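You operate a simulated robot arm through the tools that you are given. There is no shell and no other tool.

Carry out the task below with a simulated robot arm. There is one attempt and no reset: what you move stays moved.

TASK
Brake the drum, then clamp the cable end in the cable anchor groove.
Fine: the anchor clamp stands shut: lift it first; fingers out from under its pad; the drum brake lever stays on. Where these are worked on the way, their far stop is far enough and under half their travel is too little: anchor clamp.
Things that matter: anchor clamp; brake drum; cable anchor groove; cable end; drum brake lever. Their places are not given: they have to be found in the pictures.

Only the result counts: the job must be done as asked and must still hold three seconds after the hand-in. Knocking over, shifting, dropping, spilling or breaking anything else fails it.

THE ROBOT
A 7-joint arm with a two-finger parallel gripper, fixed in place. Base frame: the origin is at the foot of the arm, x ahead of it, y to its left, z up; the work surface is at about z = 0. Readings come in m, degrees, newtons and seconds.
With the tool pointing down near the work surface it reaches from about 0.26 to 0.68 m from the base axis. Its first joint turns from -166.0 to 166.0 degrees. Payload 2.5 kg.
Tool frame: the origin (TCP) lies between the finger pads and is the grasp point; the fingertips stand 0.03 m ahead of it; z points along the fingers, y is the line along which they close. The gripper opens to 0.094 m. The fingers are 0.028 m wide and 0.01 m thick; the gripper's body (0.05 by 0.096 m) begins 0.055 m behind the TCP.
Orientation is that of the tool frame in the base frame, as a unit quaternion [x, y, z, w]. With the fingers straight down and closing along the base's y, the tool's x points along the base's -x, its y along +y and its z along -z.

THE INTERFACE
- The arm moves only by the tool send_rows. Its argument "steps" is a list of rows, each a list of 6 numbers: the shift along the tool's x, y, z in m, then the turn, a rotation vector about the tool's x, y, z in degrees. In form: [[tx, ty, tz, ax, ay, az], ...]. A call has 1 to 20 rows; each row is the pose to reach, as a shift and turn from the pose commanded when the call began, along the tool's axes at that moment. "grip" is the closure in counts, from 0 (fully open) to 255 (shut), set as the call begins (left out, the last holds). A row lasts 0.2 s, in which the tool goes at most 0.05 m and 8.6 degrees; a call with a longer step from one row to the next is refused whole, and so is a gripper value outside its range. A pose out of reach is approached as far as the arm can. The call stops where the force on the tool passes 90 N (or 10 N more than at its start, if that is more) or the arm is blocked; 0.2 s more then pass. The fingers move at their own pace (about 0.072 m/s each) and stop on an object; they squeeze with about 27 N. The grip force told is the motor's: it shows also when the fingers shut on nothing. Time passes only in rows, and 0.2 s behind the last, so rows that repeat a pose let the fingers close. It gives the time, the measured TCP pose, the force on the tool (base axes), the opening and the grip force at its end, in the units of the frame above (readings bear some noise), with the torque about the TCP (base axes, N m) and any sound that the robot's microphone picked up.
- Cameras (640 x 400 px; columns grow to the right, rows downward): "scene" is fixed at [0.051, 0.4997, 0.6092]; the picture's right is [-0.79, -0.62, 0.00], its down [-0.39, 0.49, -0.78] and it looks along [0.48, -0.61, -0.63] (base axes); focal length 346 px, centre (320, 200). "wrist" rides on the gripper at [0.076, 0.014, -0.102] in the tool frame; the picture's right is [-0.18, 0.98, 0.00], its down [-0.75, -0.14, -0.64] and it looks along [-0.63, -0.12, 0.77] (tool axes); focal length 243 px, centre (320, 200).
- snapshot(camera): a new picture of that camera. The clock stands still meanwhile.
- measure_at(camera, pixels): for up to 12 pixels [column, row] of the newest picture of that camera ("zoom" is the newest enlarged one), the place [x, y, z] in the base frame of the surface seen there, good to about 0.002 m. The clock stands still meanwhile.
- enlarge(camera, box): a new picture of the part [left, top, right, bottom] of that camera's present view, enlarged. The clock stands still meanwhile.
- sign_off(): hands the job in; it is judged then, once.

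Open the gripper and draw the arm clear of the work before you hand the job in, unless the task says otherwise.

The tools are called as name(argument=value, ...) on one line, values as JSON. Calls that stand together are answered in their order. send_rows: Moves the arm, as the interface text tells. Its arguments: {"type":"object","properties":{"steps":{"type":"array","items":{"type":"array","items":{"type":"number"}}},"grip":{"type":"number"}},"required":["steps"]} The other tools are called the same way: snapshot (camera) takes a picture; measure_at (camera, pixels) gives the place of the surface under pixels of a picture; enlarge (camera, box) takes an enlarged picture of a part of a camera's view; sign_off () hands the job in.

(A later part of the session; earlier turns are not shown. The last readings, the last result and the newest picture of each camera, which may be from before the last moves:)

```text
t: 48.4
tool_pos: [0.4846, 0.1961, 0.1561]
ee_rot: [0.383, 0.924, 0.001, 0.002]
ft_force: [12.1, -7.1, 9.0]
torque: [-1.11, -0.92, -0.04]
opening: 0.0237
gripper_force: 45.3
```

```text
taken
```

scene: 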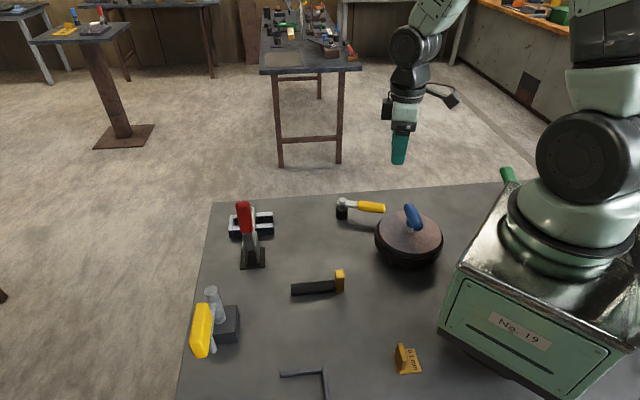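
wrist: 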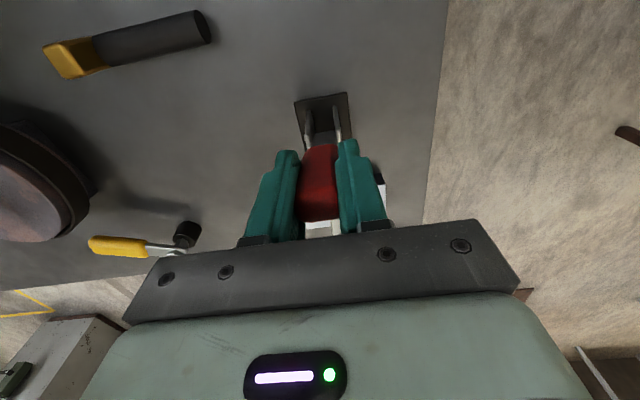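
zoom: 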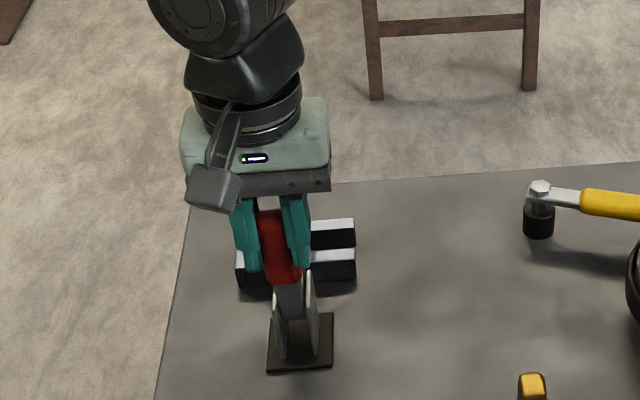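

The handle follows with about 14 N and some twist from the grip. I go on along the arc to about 30° while tilting the hand with the handle.

send_rows(steps=[[0.0045, 0, 0.0009, 0, -5, 0], [0.0091, 0, 0.002, 0, -10, 0], [0.0136, 0, 0.0033, 0, -15, 0], [0.018, 0, 0.0048, 0, -20, 0], [0.0224, 0, 0.0065, 0, -23, 0], [0.0266, 0, 0.0084, 0, -26, 0], [0.0309, 0, 0.0105, 0, -28, 0], [0.0349, 0, 0.0127, 0, -30, 0], [0.0349, 0, 0.0127, 0, -30, 0]])

enlarge(camera="scene", box=[180, 130, 340, 280])

snapshot(camera="wrist")

```text
t: 50.4
tool_pos: [0.4594, 0.2209, 0.1421]
ee_rot: [0.369, 0.892, -0.097, 0.241]
ft_force: [29.0, 16.5, -22.2]
torque: [0.05, 0.38, -0.07]
opening: 0.0234
gripper_force: 45.1
```

```text
2.67 times, centred on (260, 205) of scene
```

zoom: 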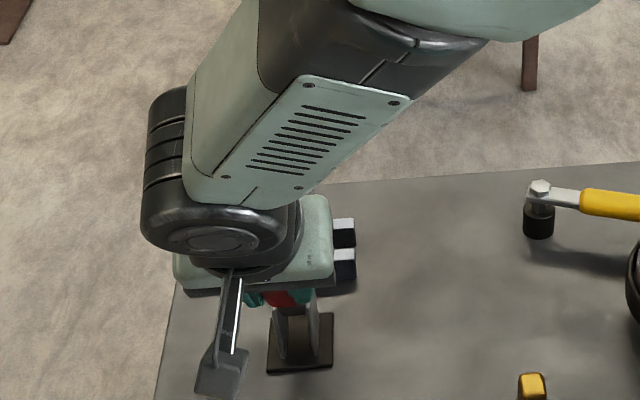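

```text
taken
```

wrist: 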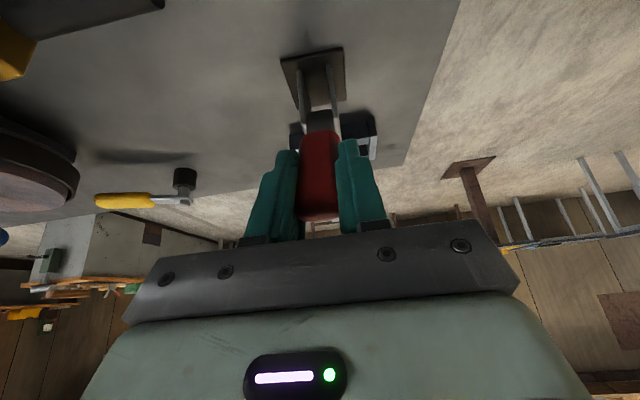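

The clamp moves freely; the 32 N side force matches a 1° misalignment of my axis and the radial 24 N a slightly too long radius. I correct both and go on to about 60° of handle swing, keeping the present tilt.

send_rows(steps=[[0.0004, 0.001, 0.0007, 0, 0, 0], [0.006, 0.0011, 0.0012, 0, 0, 0], [0.0117, 0.0012, 0.0017, 0, 0, 0], [0.0178, 0.0013, 0.003, 0, 0, 0], [0.0239, 0.0014, 0.0042, 0, 0, 0], [0.0239, 0.0014, 0.0042, 0, 0, 0]])

snapshot(camera="wrist")

snapshot(camera="scene")

```text
t: 51.8
tool_pos: [0.4462, 0.2323, 0.1248]
ee_rot: [0.37, 0.892, -0.1, 0.239]
ft_force: [16.2, -3.9, 6.1]
torque: [-0.87, -1.02, 0.13]
opening: 0.0236
gripper_force: 44.5
```

```text
taken
```

wrist: 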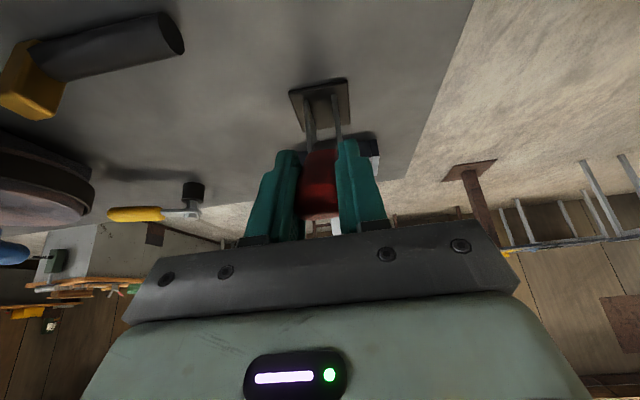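

```text
taken
```

scene: 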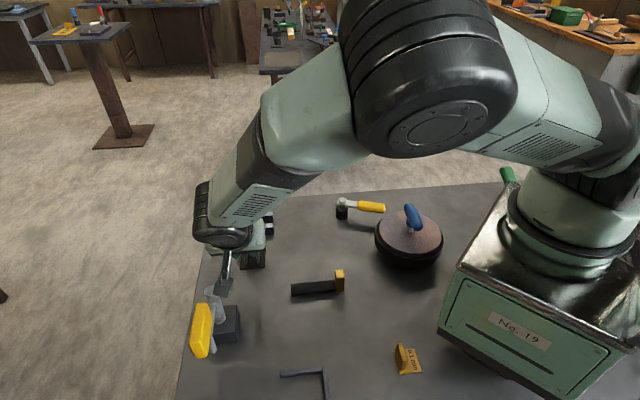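

Forces are moderate (about 14 N tangential from grip twist), swing about 44°. I continue to about 60°.

send_rows(steps=[[0.0059, 0.0001, 0.0018, 0, -2, 0], [0.0118, 0.0002, 0.0039, 0, -4, 0], [0.0182, 0.0002, 0.0068, 0, -5, 0], [0.0246, 0.0003, 0.0102, 0, -5, 0], [0.0246, 0.0003, 0.0102, 0, -5, 0]])

snapshot(camera="wrist")

enlarge(camera="scene", box=[170, 170, 330, 370])

```text
t: 53.0
tool_pos: [0.438, 0.2407, 0.1085]
ee_rot: [0.368, 0.879, -0.117, 0.28]
ft_force: [-17.0, -23.4, 68.8]
torque: [-0.48, -0.38, -0.1]
opening: 0.0241
gripper_force: 45.2
```

```text
taken
```

wrist: 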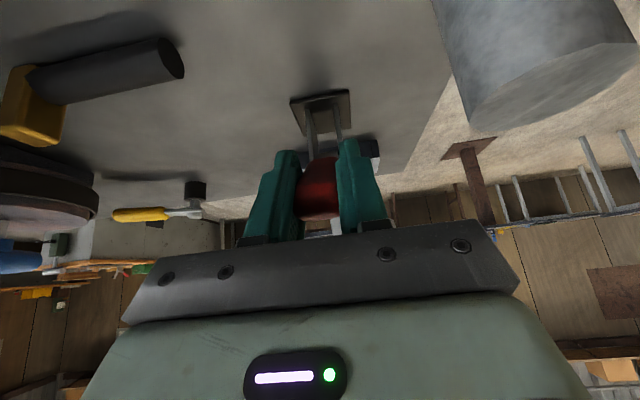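

```text
2.00 times, centred on (250, 270) of scene
```

zoom: 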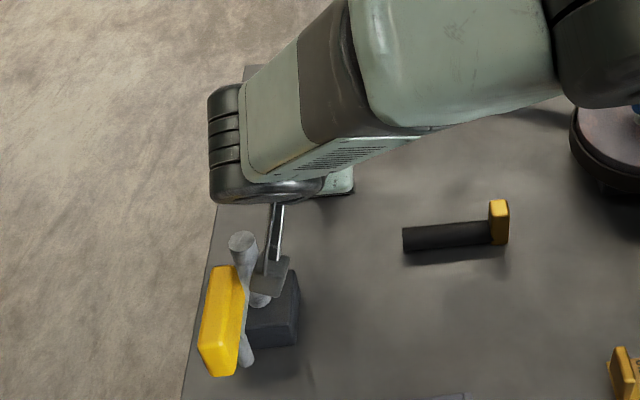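

The push-up of 69 N, mostly tangential, says the clamp meets its open stop at about 56°. I ease back about 5° along the arc to unload it and look.

send_rows(steps=[[-0.005, -0.0004, -0.002, 0, 0, 0], [-0.0099, -0.0007, -0.004, 0, 0, 0], [-0.0099, -0.0007, -0.004, 0, 0, 0]])

snapshot(camera="wrist")

```text
t: 53.8
tool_pos: [0.4384, 0.2398, 0.1124]
ee_rot: [0.363, 0.882, -0.114, 0.278]
ft_force: [20.2, -7.2, -22.3]
torque: [0.49, 0.55, -0.03]
opening: 0.0237
gripper_force: 44.7
```

```text
taken
```

wrist: 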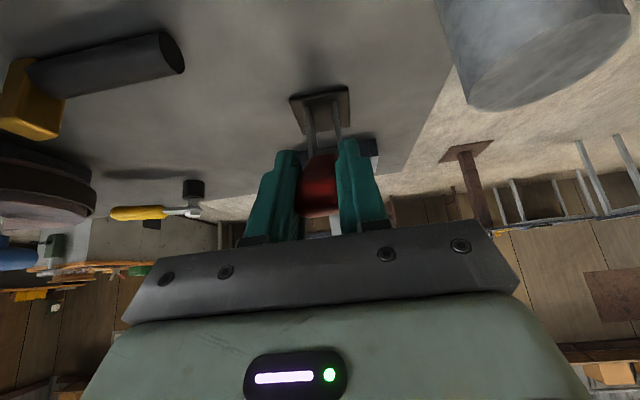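

The load dropped, so that was the open stop. I release the handle partly and look whether the clamp stays open.

send_rows(grip=120, steps=[[0, 0, 0, 0, 0, 0], [0, 0, 0, 0, 0, 0], [0, 0, 0, 0, 0, 0]])

snapshot(camera="wrist")

```text
t: 54.6
tool_pos: [0.438, 0.2395, 0.1152]
ee_rot: [0.364, 0.882, -0.115, 0.278]
ft_force: [-0.8, 0.9, 0.3]
torque: [0.01, -0.06, -0.02]
opening: 0.0498
gripper_force: 0.0
```

```text
taken
```

wrist: 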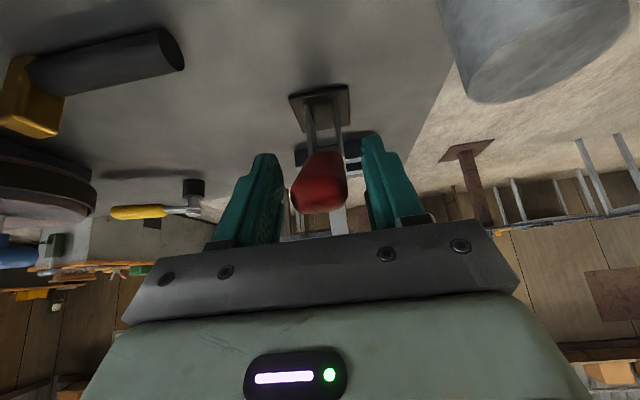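

The handle stays where it was left. I withdraw along the tool's axis and then up to look at the clamp.

send_rows(steps=[[0, 0, -0.03, 0, 0, 0], [0, 0, -0.06, 0, 0, 0], [-0.02, 0, -0.1, 0, 5, 0], [-0.04, 0, -0.14, 0, 13, 0], [-0.06, 0, -0.16, 0, 21, 0], [-0.08, 0, -0.17, 0, 29, 0], [-0.08, 0, -0.17, 0, 35, 0], [-0.08, 0, -0.17, 0, 35, 0]])

snapshot(camera="wrist")

snapshot(camera="scene")

```text
t: 56.4
tool_pos: [0.4184, 0.2635, 0.2989]
ee_rot: [0.382, 0.924, 0.0, -0.001]
ft_force: [0.3, -0.1, -0.3]
torque: [-0.01, 0.04, -0.01]
opening: 0.0499
gripper_force: 0.0
```

```text
taken
```

wrist: 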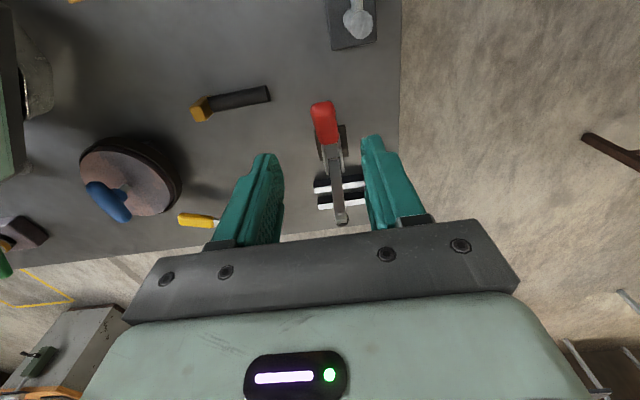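

```text
taken
```

scene: 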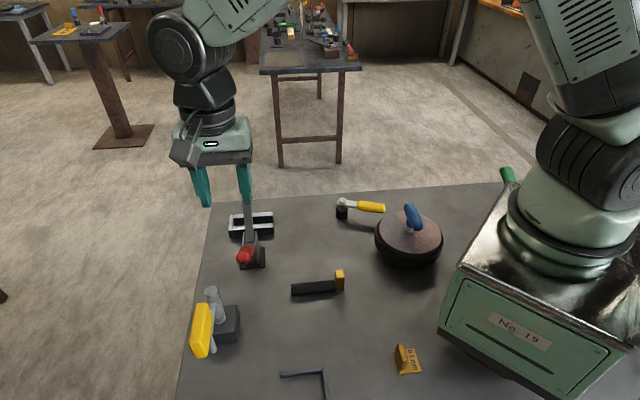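

enlarge(camera="scene", box=[200, 170, 320, 285])

measure_at(camera="scene", pixels=[[245, 256], [245, 247], [251, 240], [249, 228], [248, 212], [247, 206], [240, 220], [262, 226], [268, 219], [252, 260]])

enlarge(camera="wrist", box=[280, 90, 400, 230])

measure_at(camera="wrist", pixels=[[322, 105], [326, 135], [335, 170], [338, 200], [342, 215], [332, 150], [322, 120], [345, 165], [318, 185], [318, 203], [360, 182], [358, 200]])

```text
3.48 times, centred on (260, 228) of scene
```

zoom: 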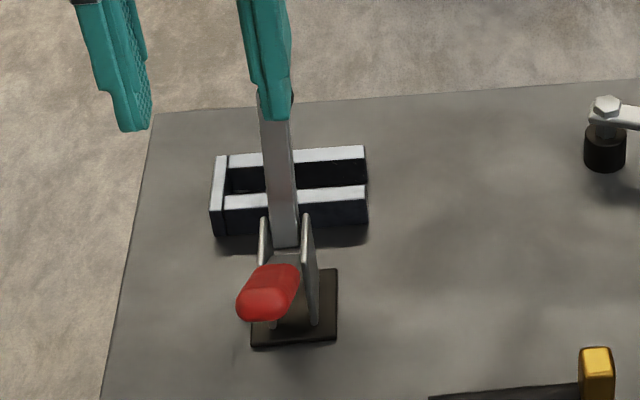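

```text
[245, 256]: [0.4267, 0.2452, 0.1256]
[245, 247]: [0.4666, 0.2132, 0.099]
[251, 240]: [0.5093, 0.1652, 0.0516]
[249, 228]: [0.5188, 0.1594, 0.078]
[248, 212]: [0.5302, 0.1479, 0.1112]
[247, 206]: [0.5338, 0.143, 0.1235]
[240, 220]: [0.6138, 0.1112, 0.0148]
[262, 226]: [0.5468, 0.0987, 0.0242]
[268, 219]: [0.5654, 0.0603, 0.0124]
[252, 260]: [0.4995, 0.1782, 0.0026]
```

```text
2.86 times, centred on (340, 160) of wrist
```

zoom: 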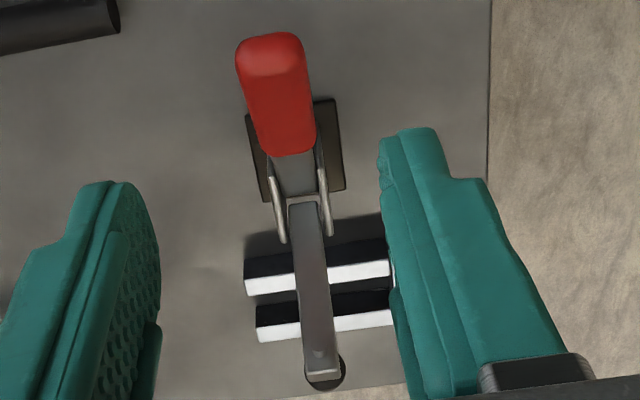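

```text
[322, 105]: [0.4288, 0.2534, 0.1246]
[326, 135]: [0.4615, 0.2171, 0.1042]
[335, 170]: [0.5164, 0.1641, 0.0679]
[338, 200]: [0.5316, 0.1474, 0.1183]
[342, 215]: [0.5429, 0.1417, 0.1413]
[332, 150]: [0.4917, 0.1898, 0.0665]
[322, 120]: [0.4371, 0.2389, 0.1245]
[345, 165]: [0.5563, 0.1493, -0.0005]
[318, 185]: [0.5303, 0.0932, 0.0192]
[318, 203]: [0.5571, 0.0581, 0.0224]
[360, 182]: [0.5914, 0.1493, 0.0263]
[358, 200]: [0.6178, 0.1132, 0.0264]
```

The clamp stands open with its arm at about 65° and stays. Now the cable end: I move above its tab at (0.299,0.118), yawing to about -46° so that the camera stays on the side away from the clamp.

send_rows(grip=60, steps=[[-0.0015, -0.0156, 0, 0, 0, -7.6], [-0.003, -0.0312, 0, 0, 0, -15.2], [-0.0045, -0.0468, 0, 0, 0, -22.8], [-0.006, -0.0624, 0, 0, 0, -30.4], [-0.0075, -0.078, 0, 0, 0, -38], [-0.009, -0.0936, 0.01, 0, 0, -45.6], [-0.0105, -0.1092, 0.02, 0, 0, -53.2], [-0.012, -0.1248, 0.03, 0, 0, -60.8], [-0.0135, -0.1404, 0.04, 0, 0, -68.4], [-0.015, -0.156, 0.05, 0, 0, -76], [-0.0165, -0.1716, 0.06, 0, 0, -83.6], [-0.018, -0.1872, 0.07, 0, 0, -91], [-0.018, -0.1872, 0.07, 0, 0, -91]])

snapshot(camera="wrist")

```text
t: 59.2
tool_pos: [0.2966, 0.1163, 0.2281]
ee_rot: [-0.392, 0.92, 0.0, 0.0]
ft_force: [-0.2, -0.8, -0.1]
torque: [-0.03, 0.01, 0.01]
opening: 0.0718
gripper_force: 0.0
```

```text
taken
```

wrist: 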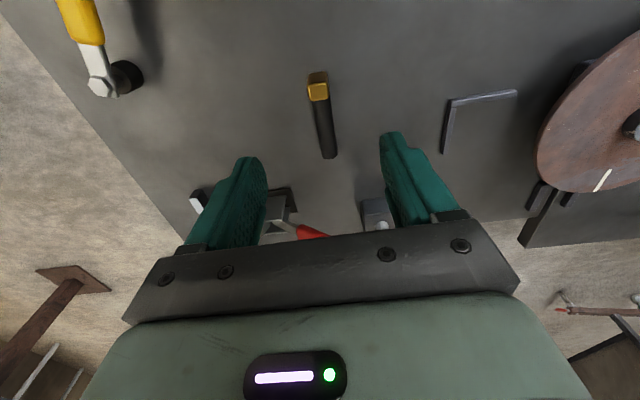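

The tab is at (318,88) and the rod runs to (328,155). I enlarge and measure it.

enlarge(camera="wrist", box=[280, 60, 360, 170])

measure_at(camera="wrist", pixels=[[308, 87], [318, 87], [328, 87], [310, 98], [318, 99], [327, 98], [310, 110], [330, 110], [321, 110], [320, 155], [329, 153], [336, 150]])

```text
3.64 times, centred on (320, 115) of wrist
```

zoom: 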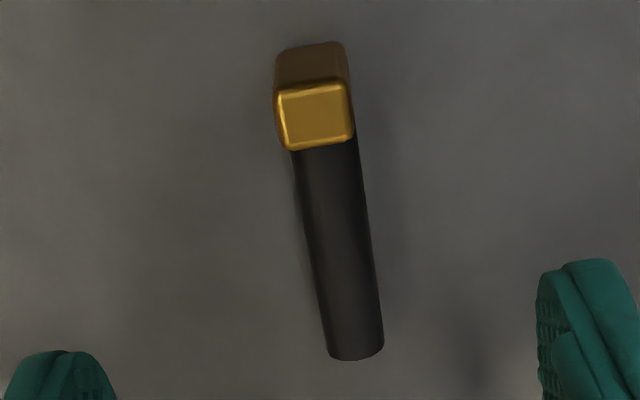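

```text
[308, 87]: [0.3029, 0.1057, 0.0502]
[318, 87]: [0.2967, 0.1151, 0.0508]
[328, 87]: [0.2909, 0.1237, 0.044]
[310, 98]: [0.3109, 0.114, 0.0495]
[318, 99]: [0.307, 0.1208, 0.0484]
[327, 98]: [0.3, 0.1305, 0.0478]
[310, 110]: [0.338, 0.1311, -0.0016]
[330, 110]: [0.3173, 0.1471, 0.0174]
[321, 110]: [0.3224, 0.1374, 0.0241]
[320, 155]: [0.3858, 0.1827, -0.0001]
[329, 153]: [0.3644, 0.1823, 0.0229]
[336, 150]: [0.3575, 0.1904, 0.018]
```

The tab's centre is at about (0.300,0.1185), top at z 0.05, so the hand stands right over it. I descend with the fingers astride the tab to z 0.056.

send_rows(steps=[[0.001, -0.0005, 0.045, 0, 0, 0], [0.002, -0.0008, 0.09, 0, 0, 0], [0.002, -0.0008, 0.13, 0, 0, 0], [0.002, -0.0008, 0.155, 0, 0, 0], [0.002, -0.0008, 0.172, 0, 0, 0], [0.002, -0.0008, 0.172, 0, 0, 0]])

snapshot(camera="wrist")

enlarge(camera="scene", box=[270, 220, 390, 310])

```text
t: 60.6
tool_pos: [0.2954, 0.1164, 0.0559]
ee_rot: [-0.391, 0.92, 0.0, 0.0]
ft_force: [0.1, -0.1, 0.9]
torque: [-0.01, -0.01, -0.01]
opening: 0.0717
gripper_force: 0.1
```

```text
taken
```

wrist: 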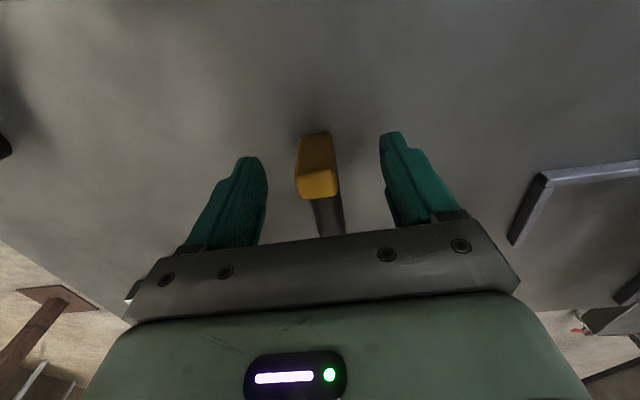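

```text
4.44 times, centred on (330, 265) of scene
```

zoom: 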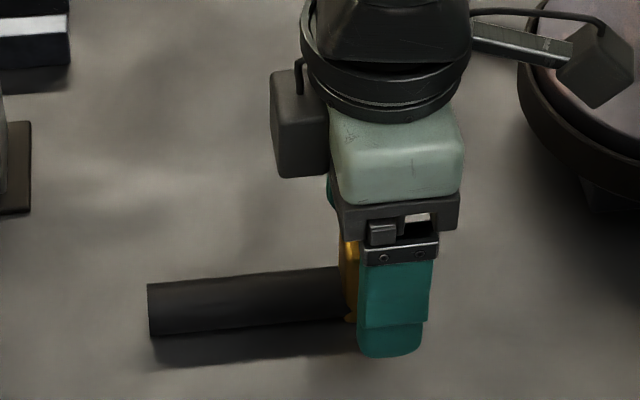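

The fingers are astride the tab. I close on it.

send_rows(grip=255, steps=[[0, 0, 0, 0, 0, 0], [0, 0, 0, 0, 0, 0], [0, 0, 0, 0, 0, 0], [0, 0, 0, 0, 0, 0]])

snapshot(camera="wrist")

```text
t: 61.6
tool_pos: [0.296, 0.1148, 0.0558]
ee_rot: [-0.391, 0.92, 0.0, 0.0]
ft_force: [0.9, -1.1, 0.2]
torque: [0.05, -0.2, -0.18]
opening: 0.0236
gripper_force: 27.0
```

```text
taken
```

wrist: 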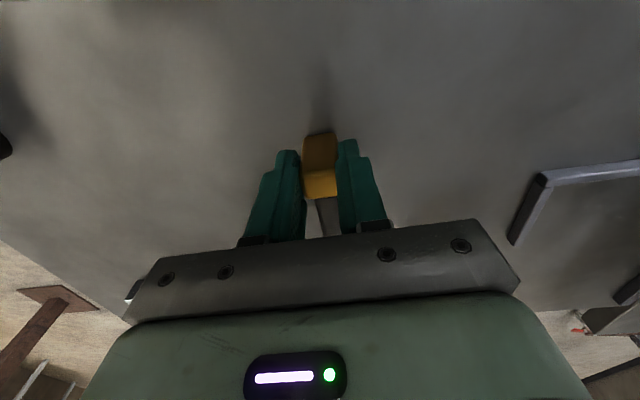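

Gripped at 0.0236. I lift 4 cm slowly and check that the rod stays level.

send_rows(steps=[[0, 0, -0.01, 0, 0, 0], [0, 0, -0.02, 0, 0, 0], [0, 0, -0.03, 0, 0, 0], [0, 0, -0.04, 0, 0, 0], [0, 0, -0.04, 0, 0, 0]])

enlarge(camera="scene", box=[270, 200, 390, 310])

snapshot(camera="wrist")

```text
t: 62.8
tool_pos: [0.2964, 0.1173, 0.0981]
ee_rot: [-0.392, 0.92, 0.0, 0.0]
ft_force: [-0.2, 0.0, -1.3]
torque: [-0.07, 0.05, 0.0]
opening: 0.0239
gripper_force: 27.3
```

```text
3.64 times, centred on (330, 255) of scene
```

zoom: 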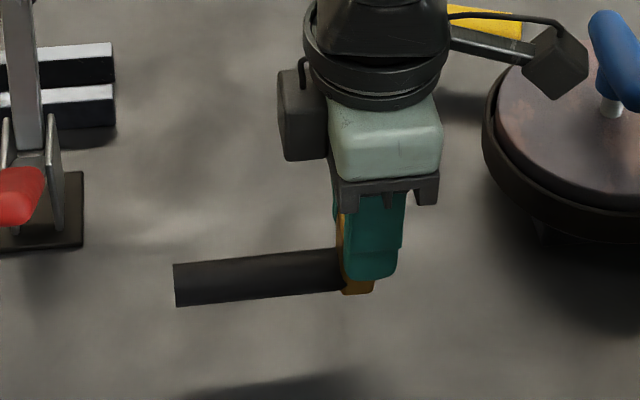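

```text
taken
```

wrist: 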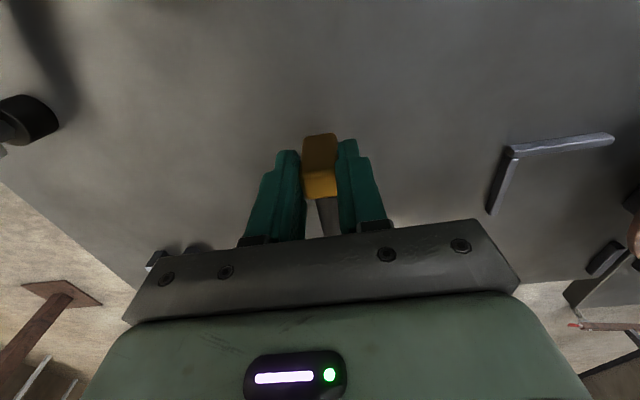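

The rod is level in hand. I measure the rod in the scene picture, at its near end (zoom ~ (180,270)) and near the tab.

snapshot(camera="scene")

measure_at(camera="scene", pixels=[[292, 273], [300, 273], [310, 272], [320, 271], [330, 269], [292, 278], [310, 277], [330, 275], [292, 283], [310, 282], [330, 280], [336, 275]])

```text
taken
```

scene: 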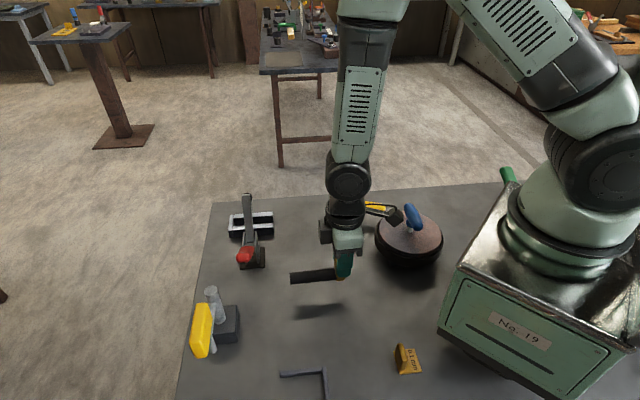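

```text
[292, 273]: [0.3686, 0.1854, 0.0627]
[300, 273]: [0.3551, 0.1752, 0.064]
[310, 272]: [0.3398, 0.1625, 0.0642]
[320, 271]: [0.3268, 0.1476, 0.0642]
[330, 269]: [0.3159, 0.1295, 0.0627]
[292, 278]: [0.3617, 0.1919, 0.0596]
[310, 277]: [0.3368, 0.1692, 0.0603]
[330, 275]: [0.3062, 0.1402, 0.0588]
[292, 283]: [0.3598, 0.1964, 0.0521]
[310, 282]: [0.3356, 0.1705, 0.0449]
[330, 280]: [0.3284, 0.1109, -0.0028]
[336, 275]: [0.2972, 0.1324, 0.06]
```

Rod axis fits the tool's axis within about 1°, tip about 0.103 m ahead of the TCP. Now I measure the groove rails carefully in an enlarged scene view.

enlarge(camera="scene", box=[215, 190, 295, 250])

```text
6.67 times, centred on (255, 220) of scene
```

zoom: 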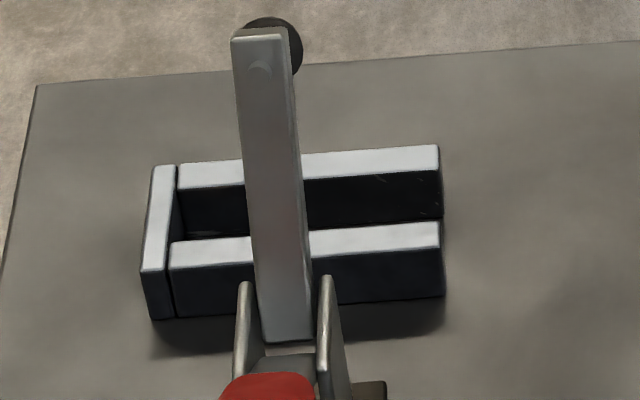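

The far rail's top runs (185,178)-(430,158) in the zoom, the near rail's (175,253)-(435,235), and the end wall's (165,175)-(152,265). I measure these.

measure_at(camera="zoom", pixels=[[190, 176], [225, 174], [330, 166], [425, 158], [190, 188], [225, 184], [330, 176], [425, 170], [180, 252], [235, 247], [340, 240], [430, 234]])

measure_at(camera="zoom", pixels=[[160, 180], [153, 260], [174, 190], [166, 255], [200, 240], [340, 228], [420, 224], [340, 200], [420, 195], [420, 215], [340, 285], [420, 275]])

```text
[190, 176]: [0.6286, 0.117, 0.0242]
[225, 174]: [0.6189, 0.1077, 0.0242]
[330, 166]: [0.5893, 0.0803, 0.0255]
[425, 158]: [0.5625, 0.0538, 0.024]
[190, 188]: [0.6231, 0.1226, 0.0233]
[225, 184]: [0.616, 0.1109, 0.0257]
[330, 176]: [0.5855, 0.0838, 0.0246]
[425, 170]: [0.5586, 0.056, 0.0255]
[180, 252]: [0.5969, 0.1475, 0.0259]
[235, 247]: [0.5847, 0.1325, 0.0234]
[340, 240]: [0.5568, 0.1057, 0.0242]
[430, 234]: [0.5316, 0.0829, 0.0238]
```

```text
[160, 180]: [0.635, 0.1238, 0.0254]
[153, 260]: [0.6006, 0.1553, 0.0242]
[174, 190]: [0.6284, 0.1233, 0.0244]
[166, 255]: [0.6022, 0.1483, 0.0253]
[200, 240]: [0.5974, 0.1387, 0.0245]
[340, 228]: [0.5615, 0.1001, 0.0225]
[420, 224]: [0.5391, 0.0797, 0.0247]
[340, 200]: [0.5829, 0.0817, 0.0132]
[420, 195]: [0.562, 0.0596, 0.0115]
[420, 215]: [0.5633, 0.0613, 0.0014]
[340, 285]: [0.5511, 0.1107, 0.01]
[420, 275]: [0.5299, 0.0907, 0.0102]
```

Groove: axis about 44.2°, clear gap about 0.028 wide centred at v=-0.334, floor at table level, end wall at u≈0.5345. I carry the rod at z 0.16 to a place in front of the groove's open end.

send_rows(steps=[[0, 0, -0.03, 0, 0, 0], [0, -0.01, -0.06, 0, 0, 0], [-0.004, -0.045, -0.062, 0, 0, 0.3], [-0.008, -0.085, -0.062, 0, 0, 0.6], [-0.012, -0.125, -0.062, 0, 0, 0.9], [-0.016, -0.165, -0.062, 0, 0, 1.2], [-0.0202, -0.2, -0.062, 0, 0, 1.3], [-0.0202, -0.2126, -0.062, 0, 0, 1.3], [-0.0202, -0.2126, -0.062, 0, 0, 1.3]])

enlarge(camera="scene", box=[210, 120, 370, 260])

snapshot(camera="wrist")

```text
t: 64.8
tool_pos: [0.4641, -0.016, 0.1591]
ee_rot: [-0.382, 0.924, 0.0, 0.001]
ft_force: [-0.2, 0.1, -1.4]
torque: [-0.04, 0.01, 0.01]
opening: 0.0234
gripper_force: 27.0
```

```text
2.86 times, centred on (290, 190) of scene
```

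zoom: 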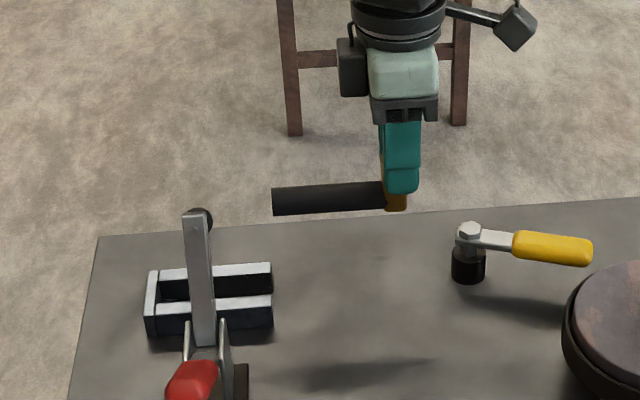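

```text
taken
```

wrist: 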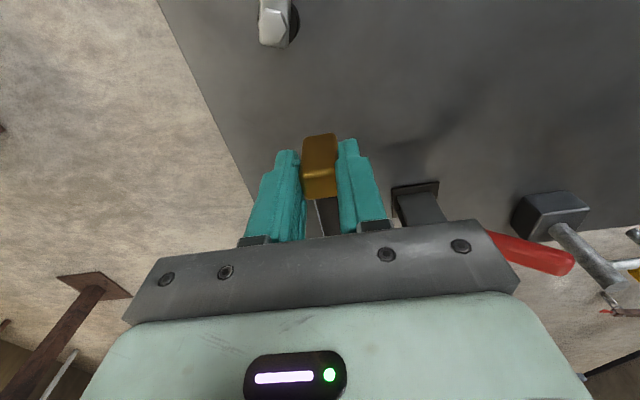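

The rod points at the groove. I lower to z 0.066 (rod about 1 cm above the table) in front of the open end and compare.

send_rows(steps=[[0, 0, 0.035, 0, 0, 0], [0, 0, 0.07, 0, 0, 0], [0, 0, 0.093, 0, 0, 0], [0, 0, 0.093, 0, 0, 0]])

enlarge(camera="scene", box=[220, 180, 340, 260])

```text
t: 65.8
tool_pos: [0.4637, -0.0167, 0.0651]
ee_rot: [-0.38, 0.925, 0.0, 0.0]
ft_force: [0.0, -0.5, -2.0]
torque: [-0.02, 0.07, 0.02]
opening: 0.0234
gripper_force: 27.3
```

```text
5.00 times, centred on (280, 220) of scene
```

zoom: 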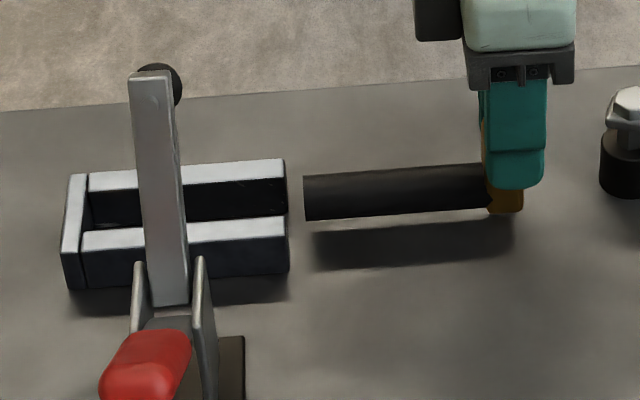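

The rod tip is at zoom (305,198), the groove mouth between (287,175) and (288,225). I measure points along the rod to check lateral alignment.

measure_at(camera="zoom", pixels=[[310, 180], [350, 177], [400, 173], [440, 170], [475, 167], [310, 195], [350, 192], [400, 188], [440, 186], [475, 183], [310, 212], [475, 200]])

measure_at(camera="zoom", pixels=[[283, 165], [283, 178], [283, 195], [283, 205], [283, 220], [283, 235], [200, 173], [200, 182], [200, 226], [200, 237], [200, 250], [283, 260]])

```text
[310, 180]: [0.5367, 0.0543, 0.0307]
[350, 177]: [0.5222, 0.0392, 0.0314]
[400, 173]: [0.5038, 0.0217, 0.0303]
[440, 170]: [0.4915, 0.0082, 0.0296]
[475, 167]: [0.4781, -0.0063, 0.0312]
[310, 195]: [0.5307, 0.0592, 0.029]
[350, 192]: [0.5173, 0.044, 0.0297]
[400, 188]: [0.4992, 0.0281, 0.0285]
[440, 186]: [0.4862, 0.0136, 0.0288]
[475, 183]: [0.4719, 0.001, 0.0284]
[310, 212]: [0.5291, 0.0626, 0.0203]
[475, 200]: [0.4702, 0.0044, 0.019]
```

```text
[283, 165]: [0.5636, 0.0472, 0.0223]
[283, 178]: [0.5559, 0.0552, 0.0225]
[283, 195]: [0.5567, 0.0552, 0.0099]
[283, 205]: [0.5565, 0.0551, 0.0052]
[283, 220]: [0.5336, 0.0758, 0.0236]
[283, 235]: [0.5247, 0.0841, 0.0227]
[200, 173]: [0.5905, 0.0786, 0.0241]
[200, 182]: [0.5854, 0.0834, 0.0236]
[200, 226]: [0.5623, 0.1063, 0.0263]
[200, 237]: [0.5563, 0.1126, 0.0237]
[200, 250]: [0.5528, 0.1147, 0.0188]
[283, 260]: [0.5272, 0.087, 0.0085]
```

Rod axis and groove axis agree within 0.5° and the centre lines within 1.5 mm, inside the 3 mm clearance. I lower to z 0.059 and slide the rod towards the groove by 3 cm first.

send_rows(steps=[[0, 0.0005, 0.003, 0, 0, 0], [0, 0.0005, 0.006, 0, 0, 0], [-0.01, 0.0005, 0.006, 0, 0, 0], [-0.02, 0.0005, 0.006, 0, 0, 0], [-0.03, 0.0005, 0.006, 0, 0, 0], [-0.03, 0.0005, 0.006, 0, 0, 0]])

enlarge(camera="scene", box=[220, 180, 340, 260])

```text
t: 67.2
tool_pos: [0.4833, 0.0035, 0.0596]
ee_rot: [-0.381, 0.925, 0.0, 0.0]
ft_force: [0.5, 0.1, -1.6]
torque: [-0.03, 0.07, -0.01]
opening: 0.0237
gripper_force: 27.3
```

```text
5.00 times, centred on (280, 220) of scene
```

zoom: 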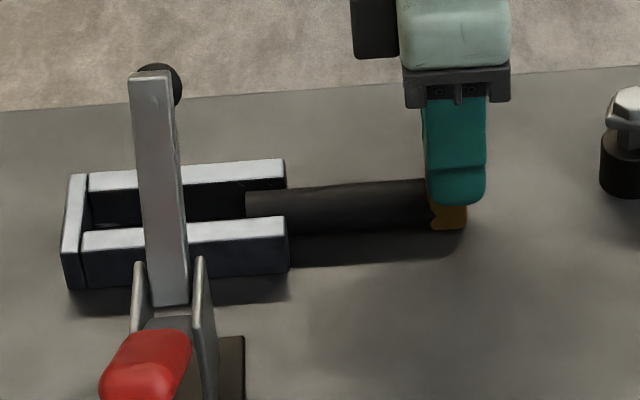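

The tip has entered between the rails without contact force. I slide on 6 cm.

send_rows(steps=[[-0.015, 0.0002, 0, 0, 0, 0], [-0.03, 0.0002, 0, 0, 0, 0], [-0.045, 0.0002, 0, 0, 0, 0], [-0.06, 0.0002, 0, 0, 0, 0], [-0.06, 0.0002, 0, 0, 0, 0]])

enlarge(camera="scene", box=[220, 160, 340, 260])

snapshot(camera="wrist")

```text
t: 68.4
tool_pos: [0.5253, 0.0474, 0.0595]
ee_rot: [-0.381, 0.925, 0.0, 0.0]
ft_force: [0.1, -0.5, -1.1]
torque: [-0.04, 0.02, -0.01]
opening: 0.0234
gripper_force: 26.8
```

```text
4.00 times, centred on (280, 210) of scene
```

zoom: 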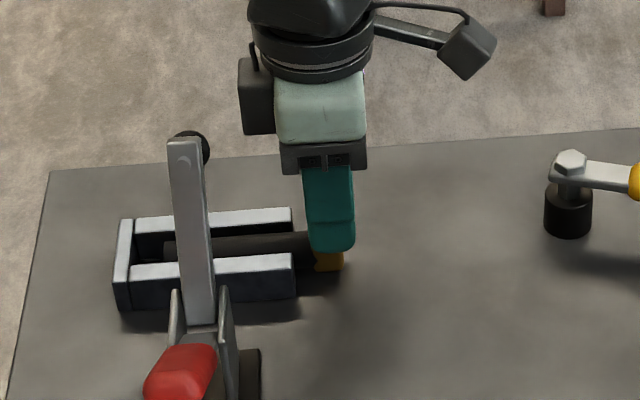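

```text
taken
```

wrist: 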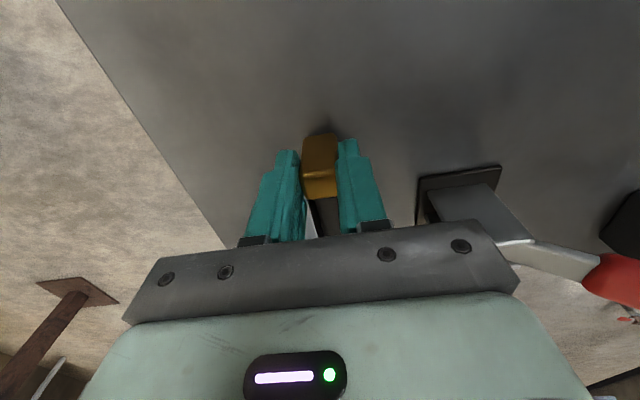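

No contact yet; the tip is about 2 cm short of the end wall. I slide 1.8 cm, then creep.

send_rows(steps=[[-0.009, 0, 0, 0, 0, 0], [-0.018, 0, 0, 0, 0, 0], [-0.018, 0, 0, 0, 0, 0]])

enlarge(camera="scene", box=[220, 160, 340, 260])

```text
t: 69.2
tool_pos: [0.5363, 0.056, 0.0584]
ee_rot: [-0.38, 0.925, 0.0, -0.006]
ft_force: [-24.3, -25.1, 2.2]
torque: [-0.77, 0.83, -0.05]
opening: 0.0239
gripper_force: 27.2
```

```text
4.00 times, centred on (280, 210) of scene
```

zoom: 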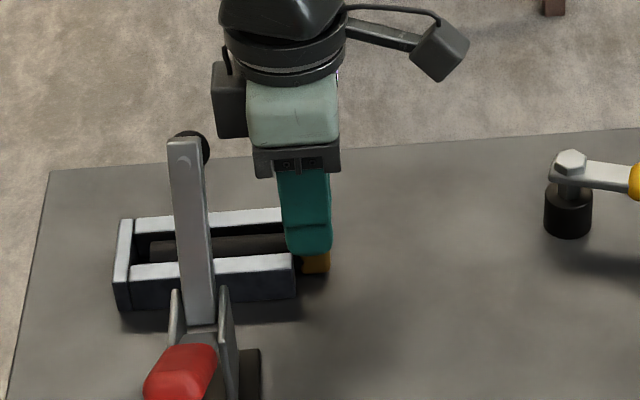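

Contact of 35 N along the groove, acting about 3 cm below the TCP: the tab has met the rails' ends (rod tip some 7 mm from the wall). I back the command off to take the load away and lower the rod to the floor.

send_rows(steps=[[0.0045, 0, 0, 0, 0, 0], [0.0045, 0, 0.002, 0, 0, 0], [0.0045, 0, 0.003, 0, 0, 0], [0.0045, 0, 0.003, 0, 0, 0]])

enlarge(camera="scene", box=[220, 190, 310, 250])

snapshot(camera="wrist")

```text
t: 70.2
tool_pos: [0.5367, 0.0556, 0.0576]
ee_rot: [-0.381, 0.924, 0.0, 0.001]
ft_force: [-11.7, -12.4, 9.8]
torque: [0.33, -0.33, 0.01]
opening: 0.0236
gripper_force: 27.5
```

```text
6.67 times, centred on (265, 220) of scene
```

zoom: 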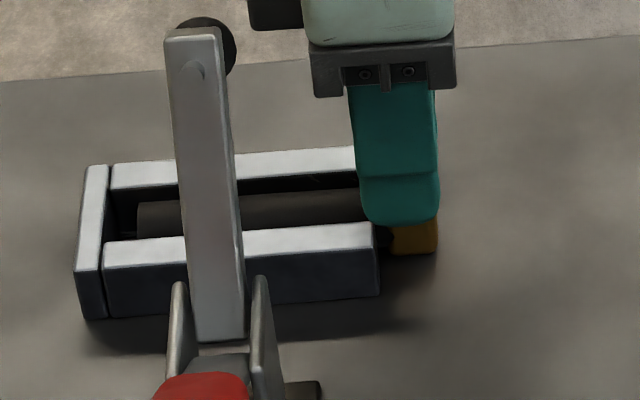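

```text
taken
```

wrist: 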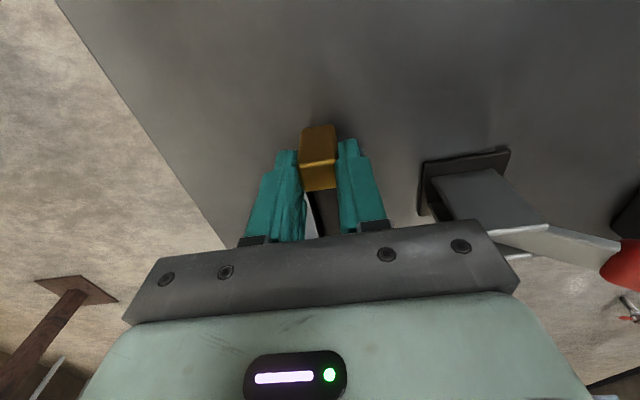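

The tab still stands about 4 mm off the rails and the tip 7 mm off the wall, while the contact height matches the fingertips: the fingers touched the rail ends. I back off 4 mm to free them.

send_rows(steps=[[0.002, 0, -0.002, 0, 0, 0], [0.005, 0, -0.002, 0, 0, 0], [0.005, 0, -0.002, 0, 0, 0]])

enlarge(camera="scene", box=[220, 190, 310, 250])

```text
t: 71.0
tool_pos: [0.5325, 0.0525, 0.0587]
ee_rot: [-0.381, 0.924, 0.001, 0.001]
ft_force: [0.9, 0.4, -0.9]
torque: [-0.06, 0.05, -0.01]
opening: 0.0234
gripper_force: 26.7
```

```text
6.67 times, centred on (265, 220) of scene
```

zoom: 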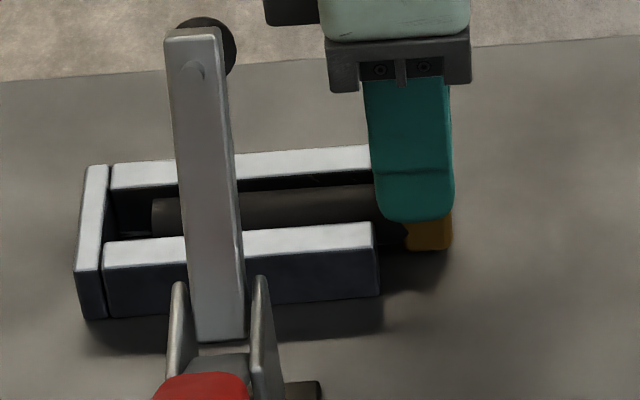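

Free again. I lower gently until the rod touches the floor.

send_rows(steps=[[0, 0, 0.001, 0, 0, 0], [0, 0, 0.002, 0, 0, 0], [0, 0, 0.003, 0, 0, 0], [0, 0, 0.003, 0, 0, 0]])

```text
t: 72.0
tool_pos: [0.5321, 0.0523, 0.0563]
ee_rot: [-0.381, 0.924, 0.0, 0.0]
ft_force: [0.4, -0.3, -1.5]
torque: [-0.02, 0.03, 0.02]
opening: 0.0234
gripper_force: 27.0
```

Weight is still carried; I go 2 mm lower.

send_rows(steps=[[0, 0, 0.001, 0, 0, 0], [0, 0, 0.002, 0, 0, 0], [0, 0, 0.002, 0, 0, 0]])

```text
t: 72.8
tool_pos: [0.5332, 0.0526, 0.0557]
ee_rot: [-0.38, 0.925, 0.001, -0.001]
ft_force: [-15.8, -3.9, 34.2]
torque: [-0.28, 0.67, 0.02]
opening: 0.0233
gripper_force: 27.0
```

Floor contact at z 0.0557. I relieve the push and open the fingers.

send_rows(steps=[[0, 0, -0.0012, 0, 0, 0], [0, 0, -0.0012, 0, 0, 0]])

send_rows(grip=110, steps=[[0, 0, 0, 0, 0, 0], [0, 0, 0, 0, 0, 0], [0, 0, 0, 0, 0, 0]])

enlarge(camera="scene", box=[220, 190, 310, 250])

snapshot(camera="wrist")

```text
t: 73.4
tool_pos: [0.5329, 0.0527, 0.0554]
ee_rot: [-0.379, 0.925, 0.0, 0.0]
ft_force: [-9.3, -4.1, 18.2]
torque: [-0.26, 0.33, -0.02]
opening: 0.0236
gripper_force: 27.1
```

```text
t: 74.2
tool_pos: [0.5317, 0.0519, 0.0564]
ee_rot: [-0.381, 0.924, 0.0, 0.0]
ft_force: [-0.6, 0.1, 0.2]
torque: [0.01, -0.01, 0.01]
opening: 0.0534
gripper_force: 0.0
```

```text
6.67 times, centred on (265, 220) of scene
```

zoom: 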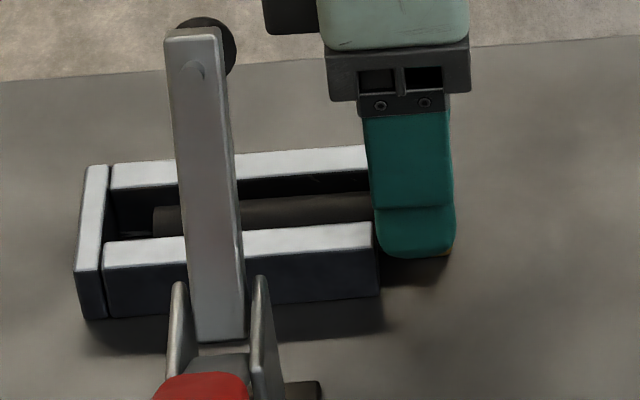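

```text
taken
```

wrist: 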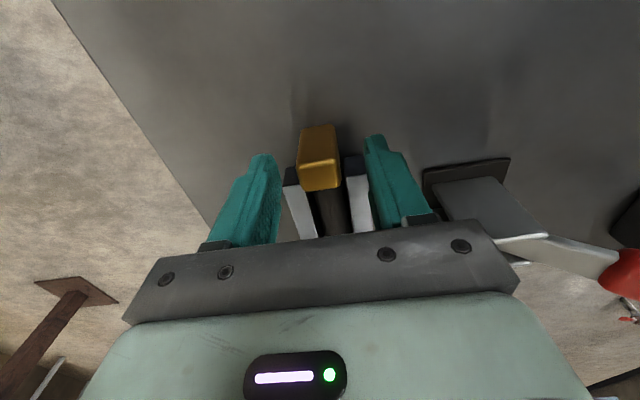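

The rod lies centred between the rails on the floor, tab in front. I raise the hand, step back 3 cm, and close the fingers to push the tab home.

send_rows(steps=[[0, 0, -0.03, 0, 0, 0], [0, 0, -0.06, 0, 0, 0], [0.032, 0, -0.06, 0, 0, 0], [0.032, 0, -0.06, 0, 0, 0]])

send_rows(grip=255, steps=[[0, 0, 0, 0, 0, 0], [0, 0, 0, 0, 0, 0], [0, 0, 0, 0, 0, 0], [0, 0, 0, 0, 0, 0]])

snapshot(camera="wrist")

enlarge(camera="scene", box=[220, 180, 310, 250])

```text
t: 75.2
tool_pos: [0.5062, 0.031, 0.1155]
ee_rot: [-0.381, 0.924, 0.0, 0.0]
ft_force: [-0.3, 0.0, -0.1]
torque: [0.0, 0.0, 0.01]
opening: 0.0533
gripper_force: 0.1
```

```text
t: 76.2
tool_pos: [0.5083, 0.0319, 0.1159]
ee_rot: [-0.38, 0.925, -0.001, 0.0]
ft_force: [-0.3, 0.2, 0.3]
torque: [0.03, 0.01, -0.02]
opening: 0.0
gripper_force: 27.3
```

```text
taken
```

wrist: 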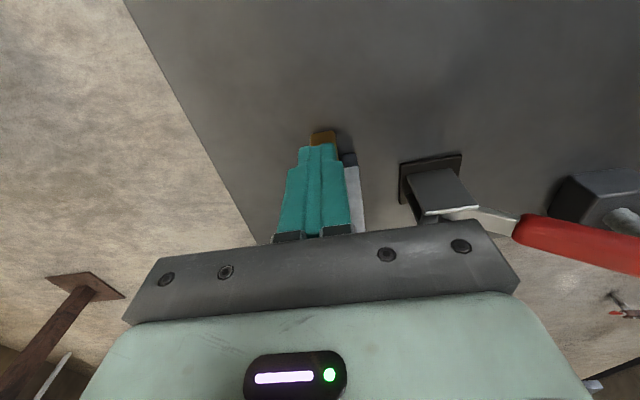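

```text
5.71 times, centred on (265, 215) of scene
```

zoom: 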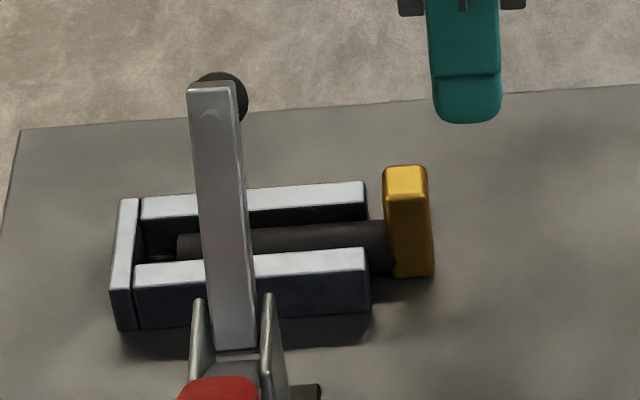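

The tab stands about 7 mm from the rail ends and the tip about 12 mm from the wall. I measure the tab and groove ends before pushing.

measure_at(camera="zoom", pixels=[[390, 178], [422, 176], [388, 192], [425, 190], [395, 240], [428, 240], [182, 245], [190, 240], [362, 190], [362, 256], [130, 210], [145, 225]])

```text
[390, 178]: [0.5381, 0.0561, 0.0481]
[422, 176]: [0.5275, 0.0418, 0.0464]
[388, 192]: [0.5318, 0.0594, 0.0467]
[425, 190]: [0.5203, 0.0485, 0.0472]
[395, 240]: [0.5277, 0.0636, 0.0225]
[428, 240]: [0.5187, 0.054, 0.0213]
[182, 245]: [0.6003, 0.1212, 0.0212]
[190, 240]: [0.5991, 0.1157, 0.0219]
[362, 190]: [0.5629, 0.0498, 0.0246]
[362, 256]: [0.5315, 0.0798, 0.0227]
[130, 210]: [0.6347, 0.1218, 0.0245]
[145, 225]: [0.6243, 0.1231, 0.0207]
```

The tab's rear face is at u 0.4045, its front 12 mm before the rails. I lower the closed fingers behind the tab and push it along in small steps.

send_rows(steps=[[0, -0.0025, 0.03, 0, 0, 0], [0, -0.0025, 0.069, 0, 0, 0], [0, -0.0025, 0.069, 0, 0, 0]])

send_rows(steps=[[-0.003, 0, 0, 0, 0, 0], [-0.006, 0, 0, 0, 0, 0], [-0.009, 0, 0, 0, 0, 0], [-0.012, 0, 0, 0, 0, 0], [-0.014, 0, 0, 0, 0, 0], [-0.014, 0, 0, 0, 0, 0]])

enlarge(camera="scene", box=[220, 180, 310, 250])

```text
t: 77.0
tool_pos: [0.5101, 0.0285, 0.0452]
ee_rot: [-0.38, 0.925, -0.001, -0.001]
ft_force: [0.6, 0.4, 0.3]
torque: [0.0, 0.01, 0.04]
opening: 0.0003
gripper_force: 27.2
```

```text
t: 78.4
tool_pos: [0.5198, 0.0347, 0.0452]
ee_rot: [-0.38, 0.925, -0.002, -0.004]
ft_force: [-28.4, -23.1, 24.5]
torque: [0.32, -0.28, 0.19]
opening: 0.0
gripper_force: 27.3
```

```text
5.71 times, centred on (265, 215) of scene
```

zoom: 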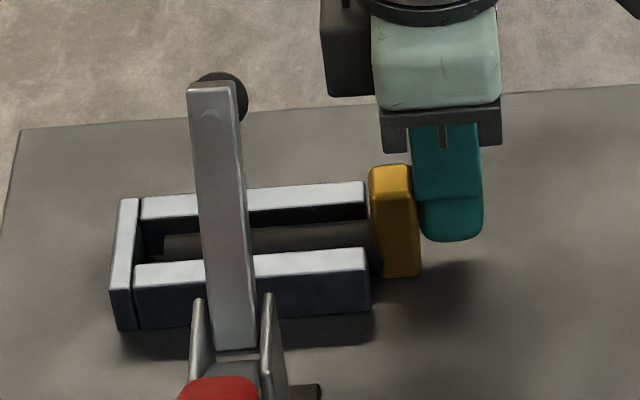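

The push met 36 N after the tab moved about 5 mm. I measure the tab and rails again to see whether the tab rests against the rail ends.

measure_at(camera="zoom", pixels=[[374, 178], [408, 172], [374, 192], [408, 186], [385, 230], [412, 230], [390, 265], [168, 245], [175, 240], [355, 240], [376, 255], [366, 285]])

enlarge(camera="scene", box=[260, 200, 300, 240])

snapshot(camera="wrist")

```text
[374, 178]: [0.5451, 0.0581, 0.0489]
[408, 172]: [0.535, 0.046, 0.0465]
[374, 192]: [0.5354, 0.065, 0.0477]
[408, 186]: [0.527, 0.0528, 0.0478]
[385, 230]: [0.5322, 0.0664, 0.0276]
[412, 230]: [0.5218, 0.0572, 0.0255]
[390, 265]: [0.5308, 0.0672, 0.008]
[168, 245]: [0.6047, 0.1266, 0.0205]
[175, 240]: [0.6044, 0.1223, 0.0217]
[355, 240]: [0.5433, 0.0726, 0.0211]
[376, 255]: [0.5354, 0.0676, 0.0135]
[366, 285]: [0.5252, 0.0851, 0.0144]
```

```text
10.00 times, centred on (280, 220) of scene
```

zoom: 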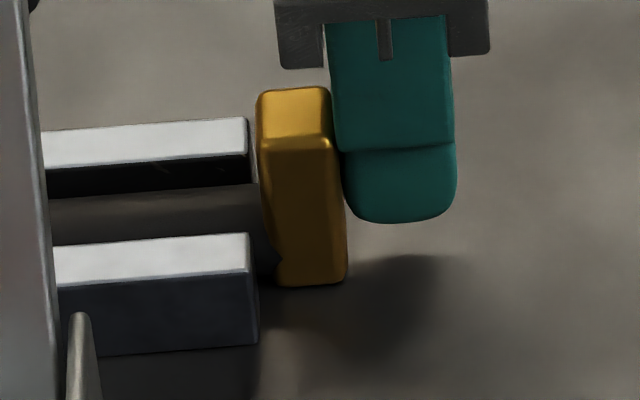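

```text
taken
```

wrist: 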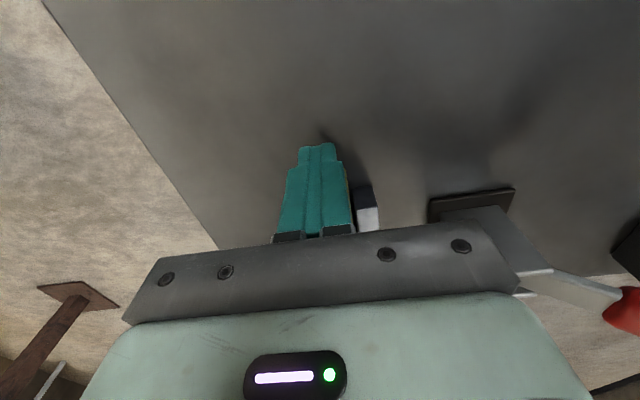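

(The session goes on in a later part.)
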